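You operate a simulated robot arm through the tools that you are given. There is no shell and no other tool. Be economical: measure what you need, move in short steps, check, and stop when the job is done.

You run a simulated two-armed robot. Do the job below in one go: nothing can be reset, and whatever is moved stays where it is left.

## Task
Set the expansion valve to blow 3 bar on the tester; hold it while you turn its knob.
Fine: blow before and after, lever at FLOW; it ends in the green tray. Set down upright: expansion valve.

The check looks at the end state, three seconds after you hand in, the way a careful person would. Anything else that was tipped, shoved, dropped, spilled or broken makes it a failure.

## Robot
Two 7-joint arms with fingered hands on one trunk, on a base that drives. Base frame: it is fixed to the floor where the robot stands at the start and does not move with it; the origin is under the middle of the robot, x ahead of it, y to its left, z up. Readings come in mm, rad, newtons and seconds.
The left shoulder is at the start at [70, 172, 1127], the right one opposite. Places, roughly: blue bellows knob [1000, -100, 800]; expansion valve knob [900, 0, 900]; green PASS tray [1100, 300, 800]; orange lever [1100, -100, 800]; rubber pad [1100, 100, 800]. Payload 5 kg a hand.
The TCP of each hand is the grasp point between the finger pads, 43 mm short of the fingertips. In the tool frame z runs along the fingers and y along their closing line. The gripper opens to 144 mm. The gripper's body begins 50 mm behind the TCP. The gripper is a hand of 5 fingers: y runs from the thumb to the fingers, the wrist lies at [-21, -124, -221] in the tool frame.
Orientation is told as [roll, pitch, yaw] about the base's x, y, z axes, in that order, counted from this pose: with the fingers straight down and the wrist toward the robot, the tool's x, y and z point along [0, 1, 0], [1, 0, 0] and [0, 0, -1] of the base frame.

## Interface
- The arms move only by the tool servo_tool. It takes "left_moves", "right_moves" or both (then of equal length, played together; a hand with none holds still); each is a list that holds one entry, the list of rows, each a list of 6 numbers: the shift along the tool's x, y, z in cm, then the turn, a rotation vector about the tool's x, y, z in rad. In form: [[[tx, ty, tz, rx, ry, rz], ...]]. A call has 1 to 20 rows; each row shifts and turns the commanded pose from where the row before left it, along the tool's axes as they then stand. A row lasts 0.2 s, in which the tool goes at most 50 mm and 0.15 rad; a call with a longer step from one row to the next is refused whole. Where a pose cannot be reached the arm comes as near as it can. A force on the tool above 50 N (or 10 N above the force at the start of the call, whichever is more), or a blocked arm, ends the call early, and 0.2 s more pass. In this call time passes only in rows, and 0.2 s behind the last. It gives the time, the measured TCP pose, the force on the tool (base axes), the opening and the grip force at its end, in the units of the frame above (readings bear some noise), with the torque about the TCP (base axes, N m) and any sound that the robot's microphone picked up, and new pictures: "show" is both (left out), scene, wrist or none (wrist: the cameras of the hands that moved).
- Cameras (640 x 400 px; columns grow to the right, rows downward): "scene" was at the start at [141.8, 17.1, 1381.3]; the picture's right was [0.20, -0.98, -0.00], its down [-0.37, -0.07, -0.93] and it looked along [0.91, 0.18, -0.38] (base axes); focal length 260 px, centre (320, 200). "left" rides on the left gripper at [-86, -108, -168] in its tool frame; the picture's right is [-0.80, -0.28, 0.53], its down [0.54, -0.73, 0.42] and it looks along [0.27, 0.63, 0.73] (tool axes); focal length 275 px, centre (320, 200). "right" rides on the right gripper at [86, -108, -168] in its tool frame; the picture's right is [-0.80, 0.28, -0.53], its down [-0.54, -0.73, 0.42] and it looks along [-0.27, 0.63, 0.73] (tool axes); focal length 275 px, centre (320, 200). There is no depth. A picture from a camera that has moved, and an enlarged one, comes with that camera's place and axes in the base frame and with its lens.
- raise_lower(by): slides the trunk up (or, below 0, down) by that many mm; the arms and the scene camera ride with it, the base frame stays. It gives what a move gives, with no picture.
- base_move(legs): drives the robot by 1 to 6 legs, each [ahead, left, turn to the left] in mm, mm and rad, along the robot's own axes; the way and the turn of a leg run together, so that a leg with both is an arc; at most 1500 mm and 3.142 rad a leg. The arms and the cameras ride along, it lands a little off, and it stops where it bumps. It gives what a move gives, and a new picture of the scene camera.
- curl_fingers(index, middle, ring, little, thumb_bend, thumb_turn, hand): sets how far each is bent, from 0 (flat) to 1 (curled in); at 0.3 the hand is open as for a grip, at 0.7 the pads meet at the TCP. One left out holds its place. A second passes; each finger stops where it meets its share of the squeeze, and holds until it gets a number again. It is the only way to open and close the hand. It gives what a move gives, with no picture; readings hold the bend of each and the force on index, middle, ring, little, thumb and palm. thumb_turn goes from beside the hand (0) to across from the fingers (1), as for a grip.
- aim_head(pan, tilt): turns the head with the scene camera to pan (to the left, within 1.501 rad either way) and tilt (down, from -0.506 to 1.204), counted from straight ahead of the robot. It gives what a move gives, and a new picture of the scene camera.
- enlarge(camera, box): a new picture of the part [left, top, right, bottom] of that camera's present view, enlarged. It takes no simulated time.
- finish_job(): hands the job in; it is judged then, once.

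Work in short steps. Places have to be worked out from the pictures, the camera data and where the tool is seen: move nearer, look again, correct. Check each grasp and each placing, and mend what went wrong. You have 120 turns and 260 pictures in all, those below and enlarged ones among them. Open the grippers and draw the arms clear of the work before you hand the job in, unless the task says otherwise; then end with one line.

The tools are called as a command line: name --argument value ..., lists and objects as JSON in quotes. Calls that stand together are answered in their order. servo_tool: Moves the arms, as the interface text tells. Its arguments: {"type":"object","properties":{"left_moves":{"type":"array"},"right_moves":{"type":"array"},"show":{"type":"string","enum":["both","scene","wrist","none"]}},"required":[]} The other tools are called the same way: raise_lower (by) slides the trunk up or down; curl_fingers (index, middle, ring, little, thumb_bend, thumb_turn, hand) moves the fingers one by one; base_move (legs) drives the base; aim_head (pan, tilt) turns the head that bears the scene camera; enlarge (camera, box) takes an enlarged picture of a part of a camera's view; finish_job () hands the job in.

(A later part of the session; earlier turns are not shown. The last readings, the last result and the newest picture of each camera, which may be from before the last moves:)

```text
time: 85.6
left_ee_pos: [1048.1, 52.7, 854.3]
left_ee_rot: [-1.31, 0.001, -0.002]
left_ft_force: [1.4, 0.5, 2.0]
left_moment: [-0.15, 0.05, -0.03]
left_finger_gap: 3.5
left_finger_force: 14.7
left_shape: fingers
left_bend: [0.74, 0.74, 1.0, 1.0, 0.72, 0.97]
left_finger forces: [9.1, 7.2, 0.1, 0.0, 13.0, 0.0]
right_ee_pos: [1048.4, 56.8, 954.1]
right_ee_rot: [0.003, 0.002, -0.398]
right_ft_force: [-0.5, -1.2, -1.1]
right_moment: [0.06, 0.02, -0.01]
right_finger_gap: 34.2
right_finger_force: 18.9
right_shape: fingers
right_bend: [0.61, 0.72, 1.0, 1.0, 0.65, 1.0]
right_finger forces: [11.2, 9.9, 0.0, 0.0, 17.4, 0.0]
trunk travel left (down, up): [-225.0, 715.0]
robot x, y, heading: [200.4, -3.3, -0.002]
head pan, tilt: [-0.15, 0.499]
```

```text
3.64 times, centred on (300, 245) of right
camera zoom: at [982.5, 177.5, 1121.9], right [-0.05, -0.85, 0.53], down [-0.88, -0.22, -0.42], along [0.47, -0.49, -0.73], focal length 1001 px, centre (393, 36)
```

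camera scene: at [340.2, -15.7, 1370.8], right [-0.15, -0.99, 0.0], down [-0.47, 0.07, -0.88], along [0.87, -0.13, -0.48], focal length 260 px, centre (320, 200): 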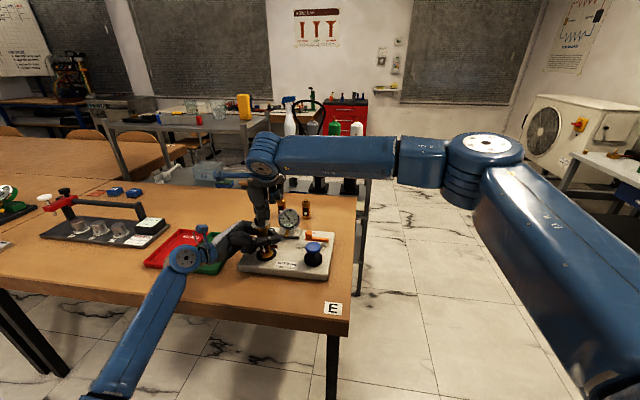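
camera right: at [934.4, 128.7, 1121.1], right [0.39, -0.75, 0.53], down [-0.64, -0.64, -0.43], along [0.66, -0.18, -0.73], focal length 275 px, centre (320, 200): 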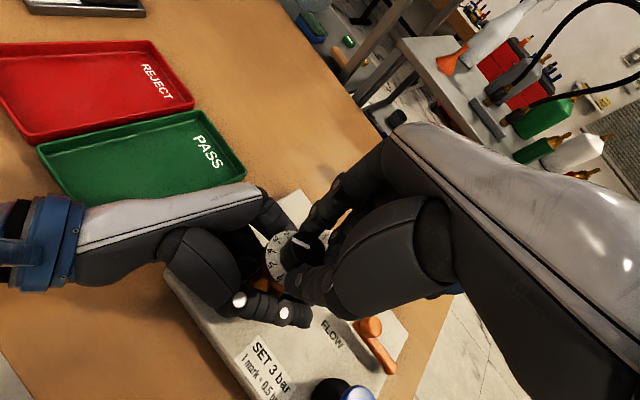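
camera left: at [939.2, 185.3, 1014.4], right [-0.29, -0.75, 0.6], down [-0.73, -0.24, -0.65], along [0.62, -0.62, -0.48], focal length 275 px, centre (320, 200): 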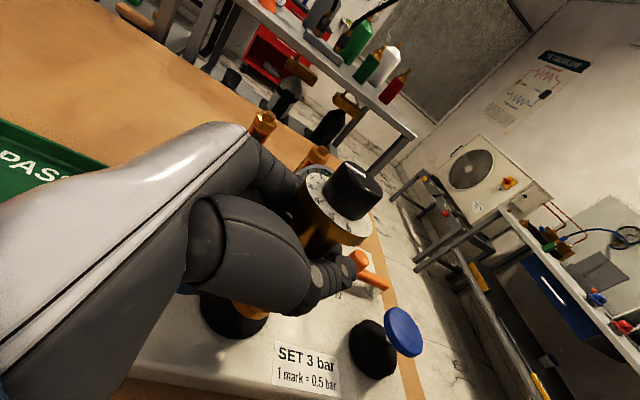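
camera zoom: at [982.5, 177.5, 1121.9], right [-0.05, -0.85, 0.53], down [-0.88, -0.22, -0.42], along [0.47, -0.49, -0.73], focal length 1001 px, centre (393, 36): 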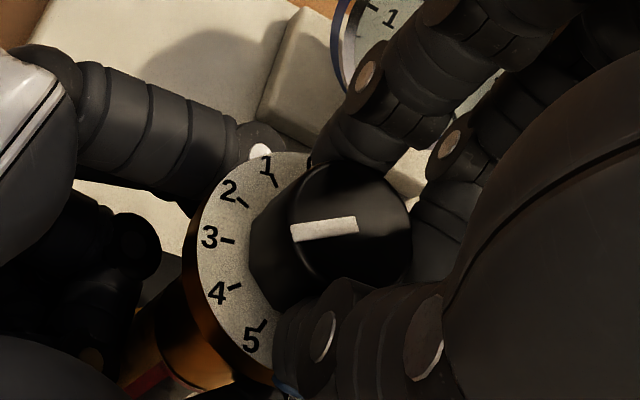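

Gripped again. Turning another 0.54 rad counter-clockwise.

servo_tool --right_moves '[[[-0.015, 0.1, 0, 0, 0, -0.135], [-0.015, 0.1, 0, 0, 0, -0.135], [-0.015, 0.1, 0, 0, 0, -0.135], [-0.015, 0.1, 0, 0, 0, -0.135]]]' --show "none"

enlarge --camera "right" --box '[240, 200, 350, 310]'

```text
time: 86.6
left_ee_pos: [1048.6, 52.2, 853.7]
left_ee_rot: [-1.308, 0.001, -0.001]
left_ft_force: [0.2, -0.2, 4.6]
left_moment: [-0.12, -0.06, 0.06]
left_finger_gap: 2.9
left_finger_force: 12.8
left_shape: fingers
left_bend: [0.74, 0.74, 1.0, 1.0, 0.72, 0.97]
left_finger forces: [7.0, 6.1, 0.0, 0.1, 12.9, 0.0]
right_ee_pos: [1052.6, 54.7, 952.5]
right_ee_rot: [0.004, -0.003, 0.141]
right_ft_force: [-1.5, -0.4, -3.5]
right_moment: [0.03, 0.08, -0.05]
right_finger_gap: 34.0
right_finger_force: 17.2
right_shape: fingers
right_bend: [0.6, 0.74, 1.0, 1.0, 0.67, 1.0]
right_finger forces: [12.7, 6.5, 0.1, 0.0, 14.4, 0.1]
trunk travel left (down, up): [-225.0, 715.0]
robot x, y, heading: [199.3, -2.5, -0.002]
head pan, tilt: [-0.15, 0.499]
```

```text
3.64 times, centred on (295, 255) of right
camera zoom: at [932.5, 123.8, 1121.9], right [0.39, -0.75, 0.53], down [-0.64, -0.64, -0.43], along [0.66, -0.17, -0.73], focal length 1001 px, centre (411, 0)
```

zoom: 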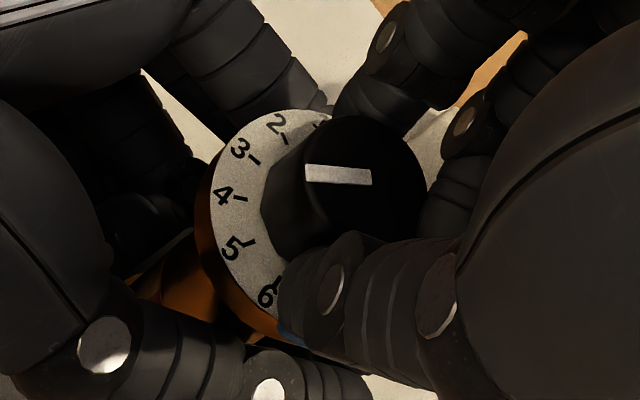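

The pointer reads only about 4.4, so the grip partly slipped. I'll keep turning and watch.

servo_tool --right_moves '[[[-0.015, 0.1, 0, 0, 0, -0.12], [-0.015, 0.1, 0, 0, 0, -0.12]]]' --show "none"

enlarge --camera "right" --box '[240, 200, 350, 310]'

```text
time: 87.2
left_ee_pos: [1047.3, 52.2, 855.0]
left_ee_rot: [-1.309, 0.001, -0.003]
left_ft_force: [1.9, 1.2, 3.0]
left_moment: [0.02, -0.07, 0.08]
left_finger_gap: 2.9
left_finger_force: 15.8
left_shape: fingers
left_bend: [0.74, 0.74, 1.0, 1.0, 0.72, 0.97]
left_finger forces: [7.1, 6.0, 5.9, 0.0, 12.4, 0.0]
right_ee_pos: [1054.3, 55.1, 953.4]
right_ee_rot: [0.0, -0.001, 0.38]
right_ft_force: [-1.1, 0.3, 0.3]
right_moment: [0.06, 0.12, -0.06]
right_finger_gap: 33.9
right_finger_force: 16.8
right_shape: fingers
right_bend: [0.6, 0.74, 1.0, 1.0, 0.67, 1.0]
right_finger forces: [12.9, 6.3, 0.1, 0.0, 15.0, 0.0]
trunk travel left (down, up): [-225.0, 715.0]
robot x, y, heading: [201.5, 0.1, -0.001]
head pan, tilt: [-0.15, 0.499]
```

```text
3.64 times, centred on (295, 255) of right
camera zoom: at [921.4, 93.5, 1121.5], right [0.56, -0.64, 0.53], down [-0.47, -0.77, -0.43], along [0.68, -0.01, -0.73], focal length 1001 px, centre (411, 0)
```

zoom: 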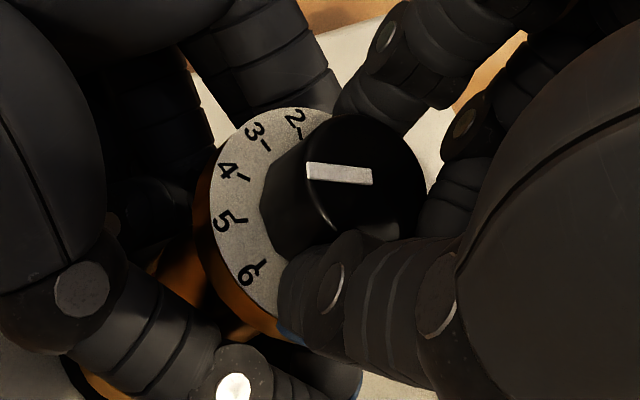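

The knob now follows the hand rigidly and reads about 4.9. I'll add a small 0.05 rad nudge.

servo_tool --right_moves '[[[0, 0.04, 0, 0, 0, -0.05]]]' --show "none"

enlarge --camera "right" --box '[240, 200, 350, 310]'

```text
time: 87.6
left_ee_pos: [1047.6, 52.2, 855.0]
left_ee_rot: [-1.309, 0.002, 0.0]
left_ft_force: [0.7, 2.1, 4.3]
left_moment: [-0.03, -0.07, 0.12]
left_finger_gap: 3.2
left_finger_force: 15.5
left_shape: fingers
left_bend: [0.74, 0.74, 1.0, 1.0, 0.72, 0.97]
left_finger forces: [6.4, 6.0, 6.2, 0.0, 12.3, 0.0]
right_ee_pos: [1054.5, 54.7, 954.8]
right_ee_rot: [0.003, -0.002, 0.432]
right_ft_force: [0.2, -0.5, -2.0]
right_moment: [0.0, 0.12, -0.03]
right_finger_gap: 34.0
right_finger_force: 17.5
right_shape: fingers
right_bend: [0.6, 0.74, 1.0, 1.0, 0.67, 1.0]
right_finger forces: [12.9, 6.8, 0.1, 0.0, 15.0, 0.0]
trunk travel left (down, up): [-225.0, 715.0]
robot x, y, heading: [200.1, -1.3, -0.002]
head pan, tilt: [-0.15, 0.499]
```

```text
3.64 times, centred on (295, 255) of right
camera zoom: at [920.2, 87.2, 1121.6], right [0.59, -0.61, 0.53], down [-0.43, -0.79, -0.43], along [0.68, 0.02, -0.73], focal length 1001 px, centre (411, 0)
```

zoom: 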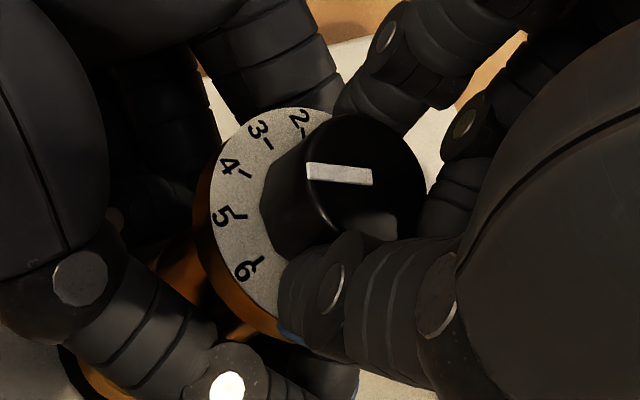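

Now I'll release the knob, rise, lift the valve slightly with the left hand, and check its seating.

curl_fingers --hand "right" --index 0.35 --middle 0.35 --thumb_bend 0.35

servo_tool --right_moves '[[[0, 0, -3, 0, 0, 0], [0, 0, -4, 0, 0, 0], [0, 0, -4, 0, 0, 0]]]' --left_moves '[[[0, 0, 0, 0, 0, 0], [-0.3, 0, -0.08, 0, 0, 0], [-0.5, 0, -0.13, 0, 0, 0]]]' --show "none"

enlarge --camera "scene" --box '[240, 205, 304, 275]'

enlarge --camera "right" --box '[220, 180, 360, 310]'

```text
time: 88.6
left_ee_pos: [1048.2, 52.5, 855.1]
left_ee_rot: [-1.311, 0.002, -0.003]
left_ft_force: [0.7, 1.0, 3.0]
left_moment: [0.09, -0.08, -0.04]
left_finger_gap: 2.6
left_finger_force: 16.2
left_shape: fingers
left_bend: [0.74, 0.74, 1.0, 1.0, 0.72, 0.97]
left_finger forces: [6.8, 6.0, 7.5, 0.0, 12.4, 0.0]
right_ee_pos: [1054.6, 56.6, 953.5]
right_ee_rot: [0.002, -0.002, 0.429]
right_ft_force: [0.4, 0.3, -1.1]
right_moment: [0.03, 0.01, -0.02]
right_finger_gap: 131.9
right_finger_force: 0.0
right_shape: fingers
right_bend: [0.35, 0.35, 1.0, 1.0, 0.35, 0.98]
right_finger forces: [0.0, 0.0, 0.0, 0.0, 0.1, 0.0]
trunk travel left (down, up): [-225.0, 715.0]
robot x, y, heading: [195.7, -0.5, -0.005]
head pan, tilt: [-0.15, 0.499]
```

```text
time: 89.4
left_ee_pos: [1046.8, 51.1, 863.0]
left_ee_rot: [-1.31, 0.002, -0.004]
left_ft_force: [0.0, 0.6, -2.7]
left_moment: [0.0, 0.01, 0.04]
left_finger_gap: 2.9
left_finger_force: 11.9
left_shape: fingers
left_bend: [0.74, 0.74, 1.0, 1.0, 0.72, 0.97]
left_finger forces: [7.0, 5.3, 0.0, 0.1, 11.1, 0.0]
right_ee_pos: [1054.3, 53.4, 1066.1]
right_ee_rot: [0.002, -0.002, 0.431]
right_ft_force: [-0.9, 0.3, 0.0]
right_moment: [-0.04, -0.03, -0.04]
right_finger_gap: 131.4
right_finger_force: 0.0
right_shape: fingers
right_bend: [0.35, 0.35, 1.0, 1.0, 0.35, 0.98]
right_finger forces: [0.1, 0.0, 0.0, 0.1, 0.1, 0.0]
trunk travel left (down, up): [-225.0, 715.0]
robot x, y, heading: [199.3, -0.4, -0.005]
head pan, tilt: [-0.15, 0.499]
```

```text
5.71 times, centred on (272, 240) of scene
camera zoom: at [339.3, -15.3, 1370.8], right [-0.15, -0.99, 0.0], down [-0.47, 0.07, -0.88], along [0.87, -0.13, -0.48], focal length 1483 px, centre (594, -29)
```

zoom: 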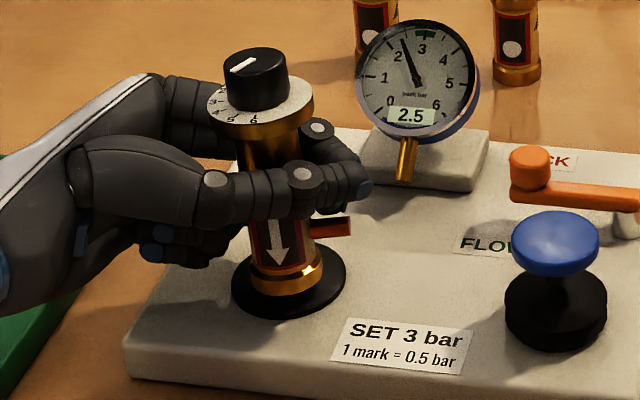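

```text
3.08 times, centred on (290, 245) of right
camera zoom: at [919.5, 85.9, 1232.9], right [0.59, -0.61, 0.53], down [-0.43, -0.79, -0.43], along [0.68, 0.02, -0.73], focal length 847 px, centre (412, 62)
```

zoom: 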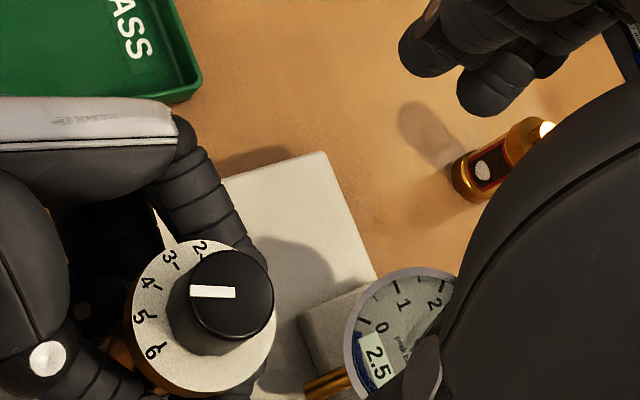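

I'll zoom on the base and pad to measure the offset before setting it down.

enlarge --camera "scene" --box '[258, 236, 308, 266]'

```text
12.80 times, centred on (283, 251) of scene
camera zoom: at [339.3, -15.3, 1370.8], right [-0.15, -0.99, 0.0], down [-0.47, 0.07, -0.88], along [0.87, -0.13, -0.48], focal length 3323 px, centre (794, -453)
```

zoom: 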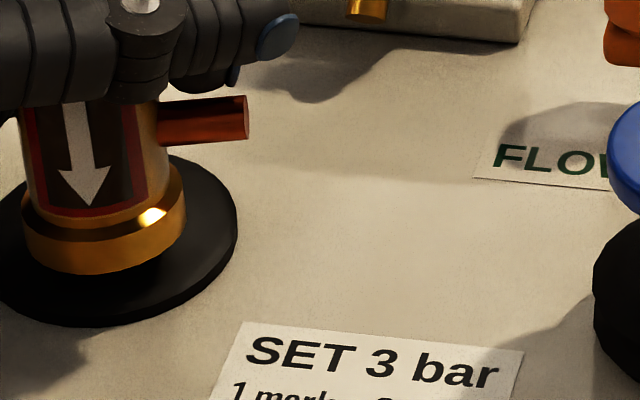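

The base projects within about 3 mm of the pad centre. Lowering and releasing.

servo_tool --left_moves '[[[0.4, 0, 0.1, 0, 0, 0], [0.38, 0, 0.1, 0, 0, 0]]]' --right_moves '[[[0, 0, 0, 0, 0, 0.145], [0, 0, 0, 0, 0, 0.145]]]' --show "none"

curl_fingers --hand "left" --index 0.6 --middle 0.6 --thumb_bend 0.57

enlarge --camera "scene" --box '[248, 230, 298, 260]'

```text
time: 90.0
left_ee_pos: [1047.2, 51.7, 854.5]
left_ee_rot: [-1.311, 0.002, -0.001]
left_ft_force: [-0.5, 0.4, 0.8]
left_moment: [-0.02, -0.03, -0.03]
left_finger_gap: 2.7
left_finger_force: 12.1
left_shape: fingers
left_bend: [0.74, 0.74, 1.0, 1.0, 0.72, 0.97]
left_finger forces: [6.8, 5.3, 0.1, 0.1, 11.5, 0.1]
right_ee_pos: [1055.2, 54.0, 1065.4]
right_ee_rot: [0.003, 0.001, 0.138]
right_ft_force: [-0.5, 0.4, -0.1]
right_moment: [0.0, 0.04, -0.04]
right_finger_gap: 131.8
right_finger_force: 0.1
right_shape: fingers
right_bend: [0.35, 0.35, 1.0, 1.0, 0.35, 0.98]
right_finger forces: [0.0, 0.1, 0.0, 0.1, 0.0, 0.0]
trunk travel left (down, up): [-225.0, 715.0]
robot x, y, heading: [198.3, -1.2, -0.001]
head pan, tilt: [-0.15, 0.499]
```

```text
time: 91.0
left_ee_pos: [1047.6, 52.1, 854.6]
left_ee_rot: [-1.309, 0.002, -0.003]
left_ft_force: [-0.7, 0.2, 0.2]
left_moment: [0.01, -0.01, 0.0]
left_finger_gap: 49.1
left_finger_force: 0.2
left_shape: fingers
left_bend: [0.6, 0.6, 1.0, 1.0, 0.56, 0.97]
left_finger forces: [0.0, 0.1, 0.0, 0.1, 0.0, 0.0]
right_ee_pos: [1054.6, 53.8, 1064.5]
right_ee_rot: [0.003, 0.001, 0.139]
right_ft_force: [0.8, 0.7, 0.9]
right_moment: [-0.03, 0.0, 0.02]
right_finger_gap: 131.6
right_finger_force: 0.0
right_shape: fingers
right_bend: [0.35, 0.35, 1.0, 1.0, 0.35, 0.98]
right_finger forces: [0.0, 0.0, 0.0, 0.0, 0.0, 0.0]
trunk travel left (down, up): [-225.0, 715.0]
robot x, y, heading: [198.2, -1.2, -0.007]
head pan, tilt: [-0.15, 0.499]
```

```text
12.80 times, centred on (273, 245) of scene
camera zoom: at [340.4, -15.5, 1370.7], right [-0.15, -0.99, 0.0], down [-0.47, 0.07, -0.88], along [0.87, -0.13, -0.48], focal length 3323 px, centre (922, -376)
```

zoom: 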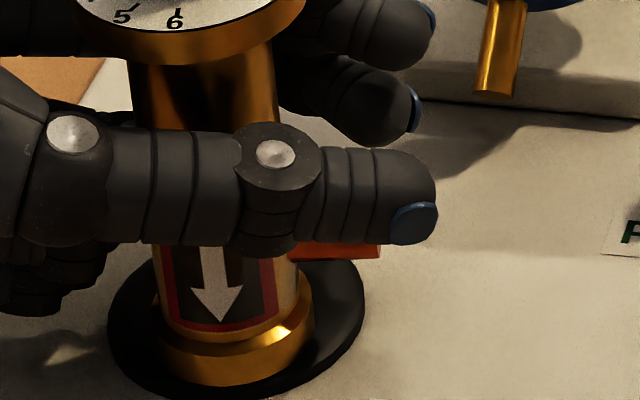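

After release the base sits about 7 mm toward me from where it sealed before. I'll regrip, lift, shift +7 mm in x, and set it down again.

curl_fingers --hand "left" --index 0.75 --middle 0.75 --thumb_bend 0.75

servo_tool --left_moves '[[[-0.5, 0, -0.13, 0, 0, 0], [0, 0.7, 0, 0, 0, 0]]]' --show "none"

enlarge --camera "scene" --box '[248, 230, 298, 260]'

```text
time: 92.0
left_ee_pos: [1048.1, 51.4, 854.0]
left_ee_rot: [-1.306, 0.003, -0.003]
left_ft_force: [0.6, 0.3, 0.2]
left_moment: [0.05, -0.09, -0.04]
left_finger_gap: 2.7
left_finger_force: 23.5
left_shape: fingers
left_bend: [0.74, 0.74, 1.0, 1.0, 0.71, 0.97]
left_finger forces: [6.7, 11.8, 17.2, 0.0, 11.8, 0.1]
right_ee_pos: [1054.4, 54.8, 1064.8]
right_ee_rot: [0.001, -0.001, 0.139]
right_ft_force: [0.2, 0.1, -0.3]
right_moment: [0.02, 0.01, -0.01]
right_finger_gap: 131.9
right_finger_force: 0.0
right_shape: fingers
right_bend: [0.35, 0.35, 1.0, 1.0, 0.35, 0.98]
right_finger forces: [0.0, 0.1, 0.0, 0.1, 0.0, 0.0]
trunk travel left (down, up): [-225.0, 715.0]
robot x, y, heading: [203.4, -2.9, 0.001]
head pan, tilt: [-0.15, 0.499]
```

```text
time: 92.6
left_ee_pos: [1054.6, 51.4, 859.0]
left_ee_rot: [-1.31, 0.003, -0.003]
left_ft_force: [-0.3, -0.2, -2.5]
left_moment: [-0.03, -0.05, -0.03]
left_finger_gap: 2.1
left_finger_force: 16.5
left_shape: fingers
left_bend: [0.74, 0.74, 1.0, 1.0, 0.71, 0.97]
left_finger forces: [5.8, 8.5, 9.5, 0.1, 9.4, 0.0]
right_ee_pos: [1054.5, 54.4, 1063.7]
right_ee_rot: [0.003, -0.001, 0.138]
right_ft_force: [0.1, 0.3, -0.4]
right_moment: [-0.03, -0.02, -0.01]
right_finger_gap: 131.6
right_finger_force: 0.0
right_shape: fingers
right_bend: [0.35, 0.35, 1.0, 1.0, 0.35, 0.98]
right_finger forces: [0.1, 0.0, 0.0, 0.1, 0.0, 0.1]
trunk travel left (down, up): [-225.0, 715.0]
robot x, y, heading: [197.2, -0.9, -0.003]
head pan, tilt: [-0.15, 0.499]
```

```text
12.80 times, centred on (273, 245) of scene
camera zoom: at [341.1, -15.5, 1370.6], right [-0.15, -0.99, 0.0], down [-0.47, 0.07, -0.88], along [0.87, -0.13, -0.48], focal length 3323 px, centre (922, -376)
```

zoom: 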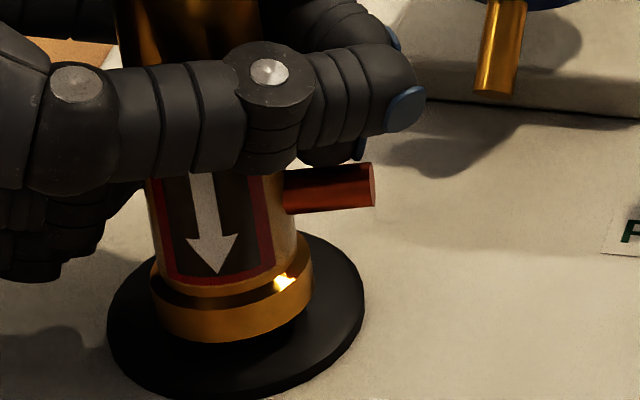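

Predicted seat after the release shift matches the earlier good positions. Lowering 5 mm and releasing.

servo_tool --left_moves '[[[0.4, 0, 0.11, 0, 0, 0], [0.1, 0, 0.02, 0, 0, 0]]]' --show "none"

curl_fingers --hand "left" --index 0.6 --middle 0.6 --thumb_bend 0.57

enlarge --camera "scene" --box '[248, 230, 298, 260]'

```text
time: 93.2
left_ee_pos: [1055.2, 50.5, 855.6]
left_ee_rot: [-1.309, 0.002, -0.004]
left_ft_force: [-0.7, 0.0, -0.3]
left_moment: [-0.05, 0.01, 0.0]
left_finger_gap: 2.1
left_finger_force: 16.0
left_shape: fingers
left_bend: [0.74, 0.74, 1.0, 1.0, 0.72, 0.97]
left_finger forces: [5.7, 8.8, 8.5, 0.1, 9.3, 0.0]
right_ee_pos: [1053.7, 54.8, 1062.7]
right_ee_rot: [0.003, -0.001, 0.141]
right_ft_force: [-0.6, -0.1, -0.7]
right_moment: [0.01, -0.04, -0.04]
right_finger_gap: 131.9
right_finger_force: 0.1
right_shape: fingers
right_bend: [0.35, 0.35, 1.0, 1.0, 0.35, 0.98]
right_finger forces: [0.0, 0.1, 0.1, 0.1, 0.1, 0.0]
trunk travel left (down, up): [-225.0, 715.0]
robot x, y, heading: [196.1, -2.3, -0.001]
head pan, tilt: [-0.15, 0.499]
```

```text
time: 94.2
left_ee_pos: [1054.6, 50.0, 854.1]
left_ee_rot: [-1.309, 0.002, -0.002]
left_ft_force: [0.5, 0.3, -0.2]
left_moment: [0.02, 0.03, 0.01]
left_finger_gap: 49.6
left_finger_force: 0.1
left_shape: fingers
left_bend: [0.6, 0.6, 1.0, 1.0, 0.56, 0.97]
left_finger forces: [0.2, 0.0, 0.0, 0.1, 0.1, 0.1]
right_ee_pos: [1053.4, 54.5, 1063.8]
right_ee_rot: [0.003, -0.001, 0.14]
right_ft_force: [-0.2, -0.3, -0.3]
right_moment: [0.0, 0.04, 0.0]
right_finger_gap: 132.0
right_finger_force: 0.0
right_shape: fingers
right_bend: [0.35, 0.35, 1.0, 1.0, 0.35, 0.98]
right_finger forces: [0.1, 0.0, 0.0, 0.0, 0.0, 0.0]
trunk travel left (down, up): [-225.0, 715.0]
robot x, y, heading: [197.6, 1.9, -0.001]
head pan, tilt: [-0.15, 0.499]
```

```text
12.80 times, centred on (273, 245) of scene
camera zoom: at [340.4, -15.5, 1370.7], right [-0.15, -0.99, 0.0], down [-0.47, 0.07, -0.88], along [0.87, -0.13, -0.48], focal length 3323 px, centre (922, -376)
```

zoom: 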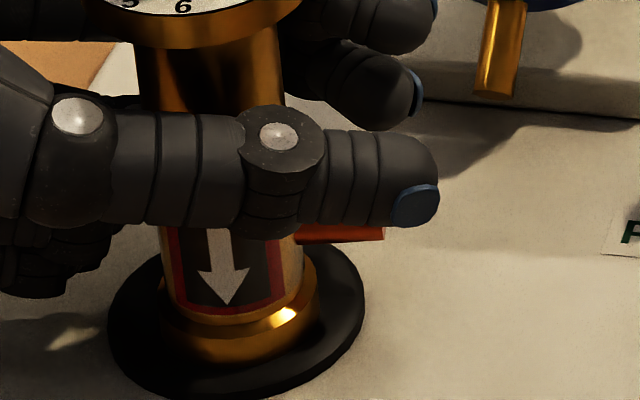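

Seating now matches the successful case. Moving the right hand to the bellows with the fist.

servo_tool --right_moves '[[[0, 0, 0, 0, 0, 0.14], [-3.5, -1.83, 0, 0, 0, 0], [-3.5, -1.83, 0, 0, 0, 0], [-3.5, -1.83, 0, 0, 0, 0], [-3.5, -1.83, 0, 0, 0, 0], [0, 0, 0, 0.114, 0, 0], [0, 0, 0, 0.114, 0, 0], [0, 0, 0, 0.114, 0, 0]]]' --show "none"

curl_fingers --hand "right" --index 1 --middle 1 --thumb_bend 0.3 --thumb_turn 0

curl_fingers --hand "right" --thumb_bend 1

servo_tool --right_moves '[[[0, 1.61, 4.52, 0, 0, 0], [0, 1.61, 4.52, 0, 0, 0], [0, 1.61, 4.52, 0, 0, 0], [0, 1.61, 4.52, 0, 0, 0], [0, 0.5, 1.4, 0, 0, 0], [0, 0.3, 0.85, 0, 0, 0], [0, 0.3, 0.85, 0, 0, 0]]]' --show "none"

enlarge --camera "right" --box '[100, 0, 460, 225]'

```text
time: 96.0
left_ee_pos: [1054.9, 50.7, 854.1]
left_ee_rot: [-1.309, 0.004, -0.002]
left_ft_force: [0.3, -0.3, -0.7]
left_moment: [-0.04, -0.01, 0.01]
left_finger_gap: 49.4
left_finger_force: 0.1
left_shape: fingers
left_bend: [0.6, 0.6, 1.0, 1.0, 0.56, 0.97]
left_finger forces: [0.1, 0.0, 0.0, 0.0, 0.1, 0.1]
right_ee_pos: [980.8, -82.9, 1062.5]
right_ee_rot: [0.004, 0.344, 0.0]
right_ft_force: [0.0, -0.2, -1.0]
right_moment: [-0.04, 0.03, 0.0]
right_finger_gap: 132.0
right_finger_force: 0.1
right_shape: fingers
right_bend: [0.35, 0.35, 1.0, 1.0, 0.35, 0.98]
right_finger forces: [0.1, 0.0, 0.0, 0.0, 0.0, 0.0]
trunk travel left (down, up): [-225.0, 715.0]
robot x, y, heading: [197.2, -3.1, -0.008]
head pan, tilt: [-0.15, 0.499]
```

```text
time: 97.0
left_ee_pos: [1053.9, 51.6, 854.2]
left_ee_rot: [-1.309, 0.001, 0.0]
left_ft_force: [0.6, -0.3, -0.7]
left_moment: [0.01, -0.01, 0.0]
left_finger_gap: 49.9
left_finger_force: 0.0
left_shape: fingers
left_bend: [0.6, 0.6, 1.0, 1.0, 0.56, 0.97]
left_finger forces: [0.0, 0.0, 0.0, 0.0, 0.0, 0.1]
right_ee_pos: [982.1, -84.3, 1064.5]
right_ee_rot: [0.004, 0.342, 0.0]
right_ft_force: [-0.2, 0.2, 0.1]
right_moment: [0.01, -0.01, 0.02]
right_finger_gap: 137.0
right_finger_force: 0.0
right_shape: fingers
right_bend: [1.0, 1.0, 1.0, 1.0, 0.3, 0.0]
right_finger forces: [0.0, 0.0, 0.1, 0.1, 0.0, 0.0]
trunk travel left (down, up): [-225.0, 715.0]
robot x, y, heading: [197.1, -2.5, -0.007]
head pan, tilt: [-0.15, 0.499]
```

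```text
time: 98.0
left_ee_pos: [1055.2, 51.1, 854.0]
left_ee_rot: [-1.31, 0.001, -0.004]
left_ft_force: [0.1, 0.1, 0.0]
left_moment: [-0.02, -0.01, 0.02]
left_finger_gap: 49.6
left_finger_force: 0.0
left_shape: fingers
left_bend: [0.6, 0.6, 1.0, 1.0, 0.56, 0.97]
left_finger forces: [0.1, 0.1, 0.0, 0.1, 0.0, 0.0]
right_ee_pos: [981.3, -84.2, 1064.4]
right_ee_rot: [0.004, 0.342, 0.0]
right_ft_force: [0.2, -0.4, -0.8]
right_moment: [-0.02, 0.01, -0.01]
right_finger_gap: 69.8
right_finger_force: 0.0
right_shape: fingers
right_bend: [1.0, 1.0, 1.0, 1.0, 1.0, 0.0]
right_finger forces: [0.0, 0.1, 0.0, 0.0, 0.0, 0.0]
trunk travel left (down, up): [-225.0, 715.0]
robot x, y, heading: [200.3, 3.8, -0.005]
head pan, tilt: [-0.15, 0.499]
```

```text
time: 99.6
left_ee_pos: [1054.3, 51.2, 854.3]
left_ee_rot: [-1.309, 0.001, -0.003]
left_ft_force: [0.5, 0.6, 0.3]
left_moment: [0.01, -0.01, -0.03]
left_finger_gap: 49.5
left_finger_force: 0.1
left_shape: fingers
left_bend: [0.6, 0.6, 1.0, 1.0, 0.56, 0.97]
left_finger forces: [0.0, 0.1, 0.0, 0.0, 0.0, 0.1]
right_ee_pos: [980.8, -83.0, 840.3]
right_ee_rot: [0.004, 0.342, 0.002]
right_ft_force: [-0.2, 1.6, 3.7]
right_moment: [-0.01, -0.09, 0.01]
right_finger_gap: 70.1
right_finger_force: 1.7
right_shape: fingers
right_bend: [1.0, 1.0, 1.0, 1.0, 1.0, 0.0]
right_finger forces: [0.0, 3.8, 0.1, 0.1, 0.0, 0.0]
trunk travel left (down, up): [-225.0, 715.0]
robot x, y, heading: [198.0, -0.9, -0.005]
head pan, tilt: [-0.15, 0.499]
```

```text
1.78 times, centred on (280, 112) of right
camera zoom: at [935.2, 1.8, 1034.8], right [0.45, -0.8, 0.41], down [-0.83, -0.54, -0.16], along [0.35, -0.26, -0.9], focal length 489 px, centre (391, 356)
```

zoom: 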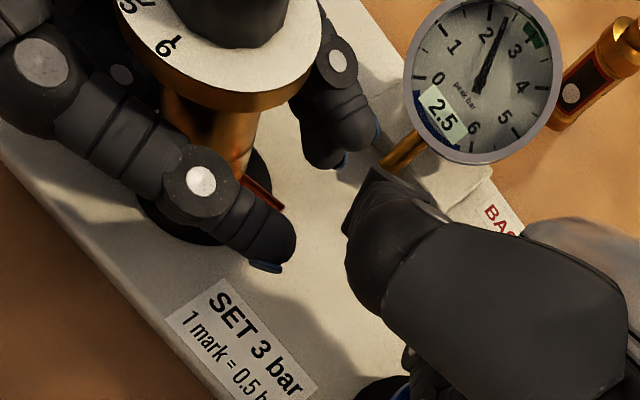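

Contact with the bellows at 3.7 N; now the full stroke.

servo_tool --right_moves '[[[0, 0.15, 0.42, 0, 0, 0], [0, 0.15, 0.42, 0, 0, 0], [0, 0.1, 0.28, 0, 0, 0]]]' --show "none"

enlarge --camera "right" --box '[100, 0, 460, 225]'

```text
time: 100.4
left_ee_pos: [1054.4, 51.3, 855.3]
left_ee_rot: [-1.308, 0.002, -0.001]
left_ft_force: [-0.1, -0.8, 0.2]
left_moment: [0.04, 0.03, -0.01]
left_finger_gap: 49.5
left_finger_force: 0.0
left_shape: fingers
left_bend: [0.6, 0.6, 1.0, 1.0, 0.56, 0.97]
left_finger forces: [0.0, 0.0, 0.0, 0.0, 0.1, 0.1]
right_ee_pos: [980.7, -83.4, 828.7]
right_ee_rot: [0.004, 0.34, 0.002]
right_ft_force: [2.5, 0.9, 9.1]
right_moment: [-0.12, -0.29, 0.08]
right_finger_gap: 70.4
right_finger_force: 4.0
right_shape: fingers
right_bend: [1.0, 1.0, 1.0, 1.0, 1.0, 0.0]
right_finger forces: [0.0, 8.2, 0.0, 0.1, 0.0, 0.0]
trunk travel left (down, up): [-225.0, 715.0]
robot x, y, heading: [199.5, 2.3, -0.003]
head pan, tilt: [-0.15, 0.499]
heard: click
```

```text
1.78 times, centred on (280, 112) of right
camera zoom: at [935.0, 1.4, 1022.1], right [0.45, -0.8, 0.41], down [-0.83, -0.54, -0.16], along [0.35, -0.26, -0.9], focal length 489 px, centre (391, 356)
```

zoom: 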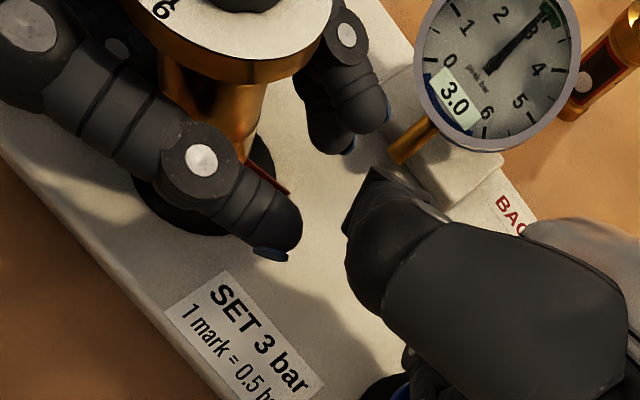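

It reads 3.0 bar. I'll retract the right hand, then re-grip the valve with the left hand and lift it.

servo_tool --right_moves '[[[0, -1.61, -4.52, 0, 0, 0], [0, -1.61, -4.52, 0, 0, 0], [0, -1.61, -4.52, 0, 0, 0], [0, -1.61, -4.52, 0, 0, 0], [-4, -1.61, -1, 0, 0, 0], [-4, -1.61, 0, 0, 0, 0], [-4, -1, 0, 0, 0, 0], [-4, 0, 0, 0, 0, 0]]]' --show "none"

curl_fingers --hand "left" --index 0.75 --middle 0.75 --thumb_bend 0.75

servo_tool --left_moves '[[[-0.5, 0, -0.13, 0, 0, 0], [-1.5, 0, -0.4, 0, 0, 0], [-3, 0, -0.8, 0, 0, 0], [-3, 0, -0.8, 0, 0, 0]]]' --show "none"

aim_head --pan 0.15 --tilt 0.5

enlarge --camera "scene" --box '[230, 160, 390, 260]'

```text
time: 102.2
left_ee_pos: [1054.5, 49.9, 854.7]
left_ee_rot: [-1.307, 0.002, -0.002]
left_ft_force: [0.0, 0.1, 0.2]
left_moment: [0.0, -0.02, 0.03]
left_finger_gap: 49.7
left_finger_force: 0.1
left_shape: fingers
left_bend: [0.6, 0.6, 1.0, 1.0, 0.56, 0.97]
left_finger forces: [0.0, 0.0, 0.0, 0.1, 0.0, 0.1]
right_ee_pos: [942.6, -244.5, 1041.8]
right_ee_rot: [0.006, 0.343, 0.0]
right_ft_force: [-0.8, -0.5, -0.4]
right_moment: [0.01, -0.02, -0.01]
right_finger_gap: 70.3
right_finger_force: 0.1
right_shape: fingers
right_bend: [1.0, 1.0, 1.0, 1.0, 1.0, 0.0]
right_finger forces: [0.1, 0.0, 0.0, 0.0, 0.1, 0.0]
trunk travel left (down, up): [-225.0, 715.0]
robot x, y, heading: [198.9, 1.9, -0.002]
head pan, tilt: [-0.15, 0.499]
```

```text
time: 103.2
left_ee_pos: [1055.1, 51.1, 853.4]
left_ee_rot: [-1.309, 0.001, 0.0]
left_ft_force: [2.4, 1.9, -0.2]
left_moment: [0.09, -0.17, 0.01]
left_finger_gap: 2.9
left_finger_force: 25.0
left_shape: fingers
left_bend: [0.74, 0.73, 1.0, 1.0, 0.71, 0.97]
left_finger forces: [6.6, 12.4, 19.7, 0.0, 11.0, 0.1]
right_ee_pos: [943.5, -241.6, 1041.9]
right_ee_rot: [0.004, 0.344, 0.001]
right_ft_force: [0.4, -0.1, 0.3]
right_moment: [0.03, 0.0, -0.02]
right_finger_gap: 69.8
right_finger_force: 0.0
right_shape: fingers
right_bend: [1.0, 1.0, 1.0, 1.0, 1.0, 0.0]
right_finger forces: [0.0, 0.0, 0.0, 0.0, 0.0, 0.0]
trunk travel left (down, up): [-225.0, 715.0]
robot x, y, heading: [199.1, -2.6, -0.002]
head pan, tilt: [-0.15, 0.499]
```

```text
time: 104.2
left_ee_pos: [1054.0, 51.7, 936.1]
left_ee_rot: [-1.307, 0.004, -0.003]
left_ft_force: [-0.4, 0.0, -3.2]
left_moment: [-0.04, 0.02, -0.02]
left_finger_gap: 2.3
left_finger_force: 24.8
left_shape: fingers
left_bend: [0.74, 0.73, 1.0, 1.0, 0.71, 0.97]
left_finger forces: [6.9, 12.7, 18.8, 0.0, 10.5, 0.1]
right_ee_pos: [943.3, -243.3, 1041.2]
right_ee_rot: [0.003, 0.344, 0.002]
right_ft_force: [-0.1, 0.5, 1.3]
right_moment: [0.03, -0.04, 0.01]
right_finger_gap: 70.1
right_finger_force: 0.1
right_shape: fingers
right_bend: [1.0, 1.0, 1.0, 1.0, 1.0, 0.0]
right_finger forces: [0.0, 0.0, 0.0, 0.0, 0.1, 0.1]
trunk travel left (down, up): [-225.0, 715.0]
robot x, y, heading: [198.6, -0.2, -0.006]
head pan, tilt: [-0.15, 0.499]
```

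```text
time: 105.0
left_ee_pos: [1053.7, 53.0, 936.2]
left_ee_rot: [-1.308, 0.002, -0.001]
left_ft_force: [-0.8, 0.3, -2.9]
left_moment: [-0.04, -0.01, 0.0]
left_finger_gap: 2.6
left_finger_force: 24.4
left_shape: fingers
left_bend: [0.74, 0.73, 1.0, 1.0, 0.71, 0.97]
left_finger forces: [6.9, 12.7, 18.8, 0.0, 10.6, 0.1]
right_ee_pos: [943.6, -243.1, 1042.1]
right_ee_rot: [0.004, 0.343, 0.0]
right_ft_force: [0.5, 0.6, 0.6]
right_moment: [0.01, 0.01, 0.01]
right_finger_gap: 70.1
right_finger_force: 0.1
right_shape: fingers
right_bend: [1.0, 1.0, 1.0, 1.0, 1.0, 0.0]
right_finger forces: [0.1, 0.0, 0.1, 0.0, 0.0, 0.0]
trunk travel left (down, up): [-225.0, 715.0]
robot x, y, heading: [203.3, -0.3, -0.004]
head pan, tilt: [0.15, 0.499]
camera scene: at [340.8, 11.6, 1370.7], right [0.15, -0.99, 0.0], down [-0.47, -0.07, -0.88], along [0.87, 0.13, -0.48], focal length 260 px, centre (320, 200)
```

scene: 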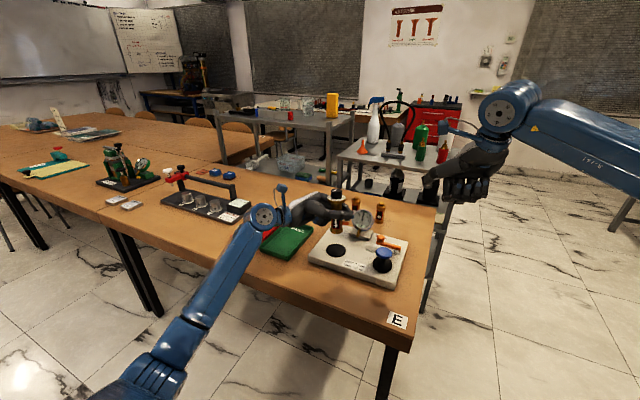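

```text
4.00 times, centred on (310, 210) of scene
camera zoom: at [340.8, 11.6, 1370.7], right [0.15, -0.99, 0.0], down [-0.47, -0.07, -0.88], along [0.87, 0.13, -0.48], focal length 1038 px, centre (360, 160)
```

zoom: 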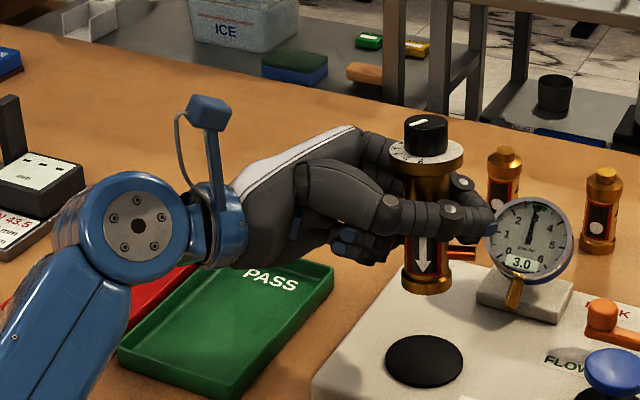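

Tray centre is near (1112, 248) with walls about 15 mm high. I'll carry the valve over it, yawing the hand 45° so the palm crosses the tray's corner where there's more clearance.

servo_tool --left_moves '[[[1.03, 1.17, -3.87, 0, 0, 0], [1.03, 1.17, -3.87, 0, 0, 0], [1.03, 1.17, -3.87, 0, 0, 0], [0, 0, 0, -0.1265, 0, -0.0338], [0, 0, 0, -0.1265, 0, -0.0338], [0, 0, 0, -0.1265, 0, -0.0338], [0, 0, 0, -0.1265, 0, -0.0338], [0, 0, 0, -0.1265, 0, -0.0338], [0, 0, 0, -0.1265, 0, -0.0338], [0.36, 3.78, -1.33, 0, 0, 0], [0.36, 3.78, -1.33, 0, 0, 0]]]'

enlarge --camera "scene" --box '[210, 150, 370, 260]'

```text
time: 107.4
left_ee_pos: [1124.0, 243.6, 935.7]
left_ee_rot: [-1.307, 0.002, 0.782]
left_ft_force: [-0.4, -0.4, -2.5]
left_moment: [-0.03, -0.04, 0.03]
left_finger_gap: 2.1
left_finger_force: 21.2
left_shape: fingers
left_bend: [0.74, 0.73, 1.0, 1.0, 0.71, 0.97]
left_finger forces: [6.5, 11.1, 14.7, 0.0, 9.6, 0.1]
right_ee_pos: [943.0, -242.2, 1041.6]
right_ee_rot: [0.005, 0.342, 0.0]
right_ft_force: [0.3, -0.4, 0.0]
right_moment: [0.01, -0.03, 0.02]
right_finger_gap: 70.1
right_finger_force: 0.2
right_shape: fingers
right_bend: [1.0, 1.0, 1.0, 1.0, 1.0, 0.0]
right_finger forces: [0.0, 0.0, 0.0, 0.1, 0.0, 0.0]
trunk travel left (down, up): [-225.0, 715.0]
robot x, y, heading: [199.0, -0.1, -0.003]
head pan, tilt: [0.15, 0.499]
camera scene: at [341.0, 11.8, 1370.6], right [0.15, -0.99, 0.0], down [-0.47, -0.07, -0.88], along [0.87, 0.13, -0.48], focal length 260 px, centre (320, 200)
camera left: at [949.8, 266.1, 1063.8], right [0.31, -0.71, 0.63], down [-0.33, -0.7, -0.63], along [0.89, -0.01, -0.45], focal length 275 px, centre (320, 200)
```

scene: 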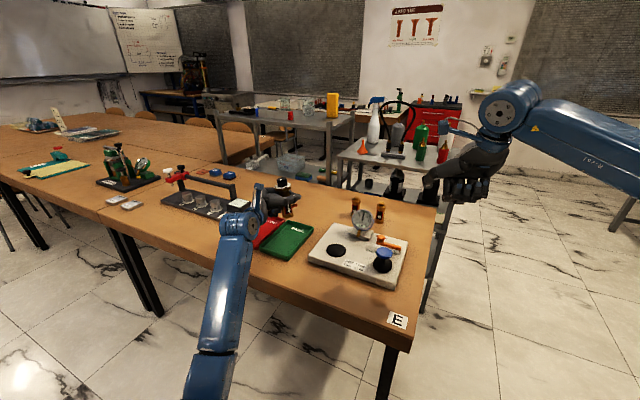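
left: 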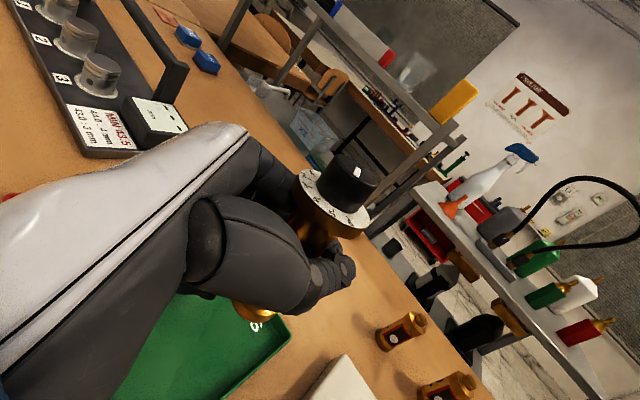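

```text
3.64 times, centred on (290, 205) of scene
camera zoom: at [341.0, 11.8, 1370.6], right [0.15, -0.99, 0.0], down [-0.47, -0.07, -0.88], along [0.87, 0.13, -0.48], focal length 944 px, centre (429, 182)
```

zoom: 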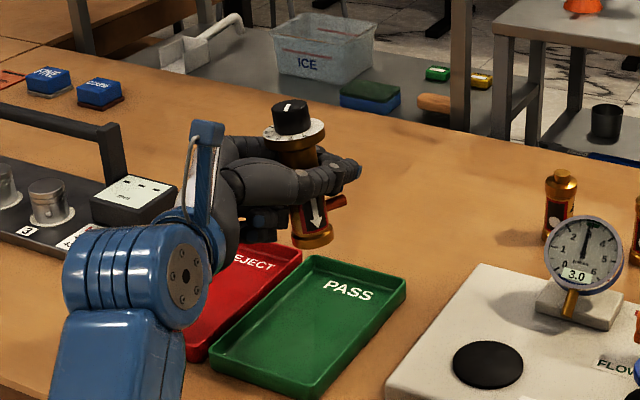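

The valve is over the tray near (1109, 242), leaning about 5°. I'll correct the lean and lower it 85 mm.

servo_tool --left_moves '[[[0, 0, 0, -0.0146, 0.0566, 0.0546], [4.1, 0, 1.1, 0, 0, 0], [4.1, 0, 1.1, 0, 0, 0]]]'

enlarge --camera "scene" --box '[230, 170, 342, 260]'

```text
time: 108.2
left_ee_pos: [1125.3, 251.6, 851.8]
left_ee_rot: [-1.254, -0.055, 0.782]
left_ft_force: [0.2, -0.5, -1.9]
left_moment: [0.01, 0.0, -0.03]
left_finger_gap: 2.4
left_finger_force: 20.8
left_shape: fingers
left_bend: [0.74, 0.73, 1.0, 1.0, 0.72, 0.97]
left_finger forces: [6.4, 11.0, 14.4, 0.0, 9.5, 0.0]
right_ee_pos: [944.1, -241.8, 1040.8]
right_ee_rot: [0.003, 0.342, 0.0]
right_ft_force: [0.0, 0.0, 0.1]
right_moment: [-0.03, 0.0, 0.02]
right_finger_gap: 70.1
right_finger_force: 0.0
right_shape: fingers
right_bend: [1.0, 1.0, 1.0, 1.0, 1.0, 0.0]
right_finger forces: [0.0, 0.0, 0.0, 0.0, 0.1, 0.1]
trunk travel left (down, up): [-225.0, 715.0]
robot x, y, heading: [202.4, -0.7, 0.001]
head pan, tilt: [0.15, 0.499]
camera scene: at [341.3, 12.0, 1370.7], right [0.15, -0.99, 0.0], down [-0.47, -0.07, -0.88], along [0.87, 0.13, -0.48], focal length 260 px, centre (320, 200)
camera left: at [950.0, 263.8, 981.1], right [0.31, -0.76, 0.57], down [-0.32, -0.65, -0.69], along [0.89, 0.03, -0.45], focal length 275 px, centre (320, 200)
```

scene: 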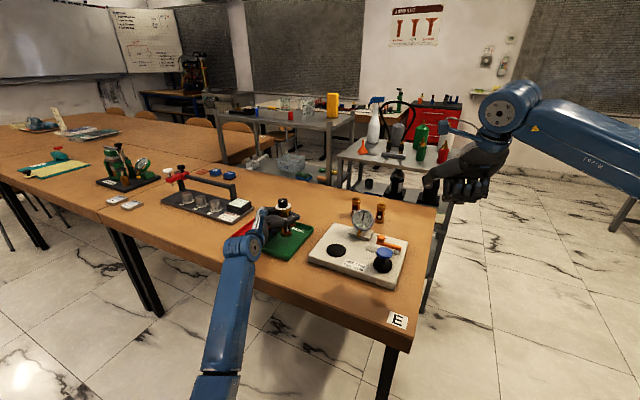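
left: 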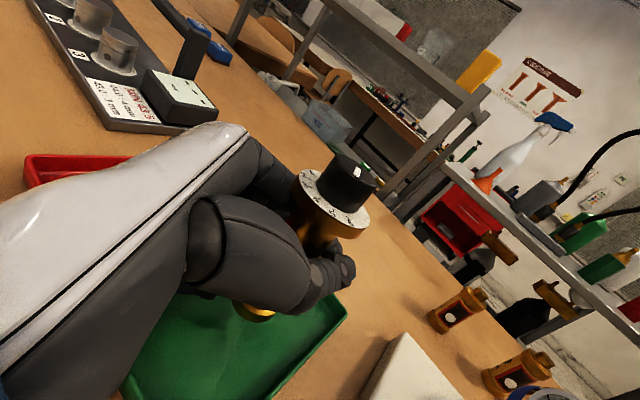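

```text
4.44 times, centred on (286, 215) of scene
camera zoom: at [341.3, 12.0, 1370.7], right [0.15, -0.99, 0.0], down [-0.47, -0.07, -0.88], along [0.87, 0.13, -0.48], focal length 1154 px, centre (471, 133)
```

zoom: 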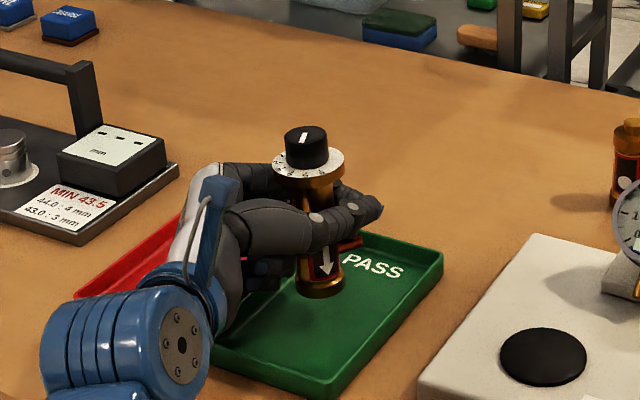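

Upright (within about 1°) and over the tray centre, with the base about 27 mm above the floor. Lowering in steps.

servo_tool --left_moves '[[[1.14, -0.07, 0.37, 0, 0, 0], [0.76, -0.045, 0.25, 0, 0, 0]]]' --show "none"

enlarge --camera "scene" --box '[260, 200, 332, 250]'

```text
time: 108.8
left_ee_pos: [1125.7, 251.4, 831.8]
left_ee_rot: [-1.251, -0.057, 0.783]
left_ft_force: [-0.2, -0.4, -3.4]
left_moment: [-0.02, 0.0, 0.02]
left_finger_gap: 2.3
left_finger_force: 20.0
left_shape: fingers
left_bend: [0.74, 0.73, 1.0, 1.0, 0.71, 0.97]
left_finger forces: [6.3, 11.1, 14.4, 0.0, 9.5, 0.0]
right_ee_pos: [944.1, -242.8, 1041.9]
right_ee_rot: [0.003, 0.342, -0.001]
right_ft_force: [-0.8, -0.5, 0.4]
right_moment: [0.04, 0.02, 0.0]
right_finger_gap: 69.9
right_finger_force: 0.3
right_shape: fingers
right_bend: [1.0, 1.0, 1.0, 1.0, 1.0, 0.0]
right_finger forces: [0.0, 0.0, 0.0, 0.1, 0.0, 0.1]
trunk travel left (down, up): [-225.0, 715.0]
robot x, y, heading: [197.4, 2.1, -0.007]
head pan, tilt: [0.15, 0.499]
```

```text
8.00 times, centred on (296, 225) of scene
camera zoom: at [340.7, 11.7, 1370.7], right [0.15, -0.99, 0.0], down [-0.47, -0.07, -0.88], along [0.87, 0.13, -0.48], focal length 2077 px, centre (512, 0)
```

zoom: 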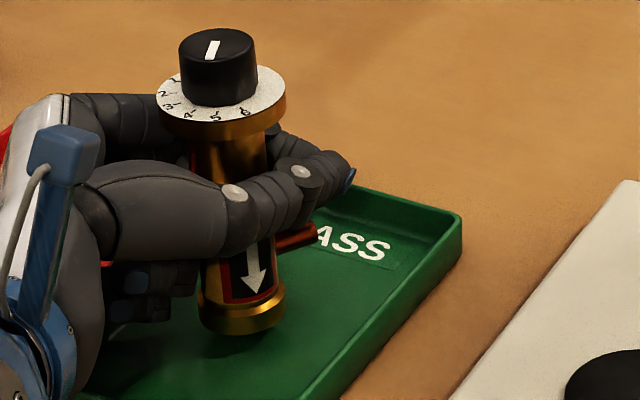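

Close to the tray floor and still unloaded. Small steps down.

servo_tool --left_moves '[[[0.28, -0.017, 0.094, 0, 0, 0], [0.19, -0.011, 0.062, 0, 0, 0]]]' --show "none"

enlarge --camera "scene" --box '[260, 210, 332, 260]'

```text
time: 109.4
left_ee_pos: [1126.0, 251.6, 827.6]
left_ee_rot: [-1.252, -0.056, 0.782]
left_ft_force: [0.6, -0.2, -2.4]
left_moment: [0.02, 0.0, -0.02]
left_finger_gap: 2.3
left_finger_force: 20.7
left_shape: fingers
left_bend: [0.74, 0.73, 1.0, 1.0, 0.71, 0.97]
left_finger forces: [6.4, 11.1, 14.6, 0.0, 9.5, 0.1]
right_ee_pos: [943.5, -242.0, 1041.4]
right_ee_rot: [0.004, 0.343, 0.0]
right_ft_force: [0.0, 0.7, 0.9]
right_moment: [0.02, 0.01, -0.01]
right_finger_gap: 70.1
right_finger_force: 0.2
right_shape: fingers
right_bend: [1.0, 1.0, 1.0, 1.0, 1.0, 0.0]
right_finger forces: [0.0, 0.0, 0.0, 0.0, 0.0, 0.0]
trunk travel left (down, up): [-225.0, 715.0]
robot x, y, heading: [201.2, -3.6, -0.001]
head pan, tilt: [0.15, 0.499]
```

```text
8.00 times, centred on (296, 235) of scene
camera zoom: at [340.7, 11.7, 1370.7], right [0.15, -0.99, 0.0], down [-0.47, -0.07, -0.88], along [0.87, 0.13, -0.48], focal length 2077 px, centre (512, -80)
```

zoom: 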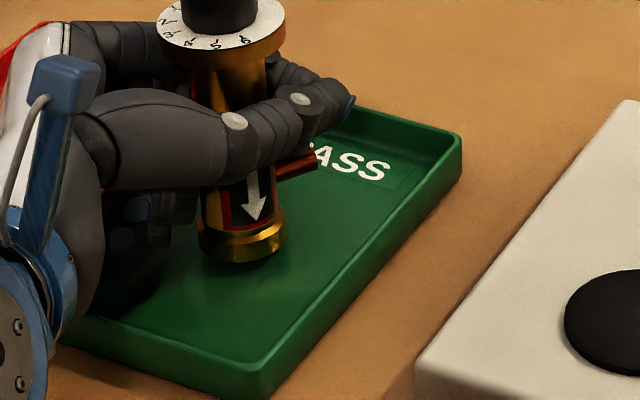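

Still no contact. Two more steps down.

servo_tool --left_moves '[[[0.19, -0.011, 0.062, 0, 0, 0], [0.19, -0.011, 0.062, 0, 0, 0]]]' --show "none"

```text
time: 110.0
left_ee_pos: [1123.3, 251.7, 826.1]
left_ee_rot: [-1.253, -0.059, 0.781]
left_ft_force: [3.4, -0.1, 7.9]
left_moment: [0.72, 0.28, -0.09]
left_finger_gap: 2.3
left_finger_force: 26.1
left_shape: fingers
left_bend: [0.74, 0.73, 1.0, 1.0, 0.72, 0.97]
left_finger forces: [6.4, 10.9, 16.6, 10.3, 9.6, 0.0]
right_ee_pos: [943.3, -244.0, 1042.1]
right_ee_rot: [0.004, 0.341, -0.001]
right_ft_force: [-0.4, -0.3, -0.1]
right_moment: [0.04, 0.01, 0.03]
right_finger_gap: 70.3
right_finger_force: 0.0
right_shape: fingers
right_bend: [1.0, 1.0, 1.0, 1.0, 1.0, 0.0]
right_finger forces: [0.0, 0.0, 0.0, 0.1, 0.0, 0.0]
trunk travel left (down, up): [-225.0, 715.0]
robot x, y, heading: [196.5, -0.7, -0.002]
head pan, tilt: [0.15, 0.499]
```

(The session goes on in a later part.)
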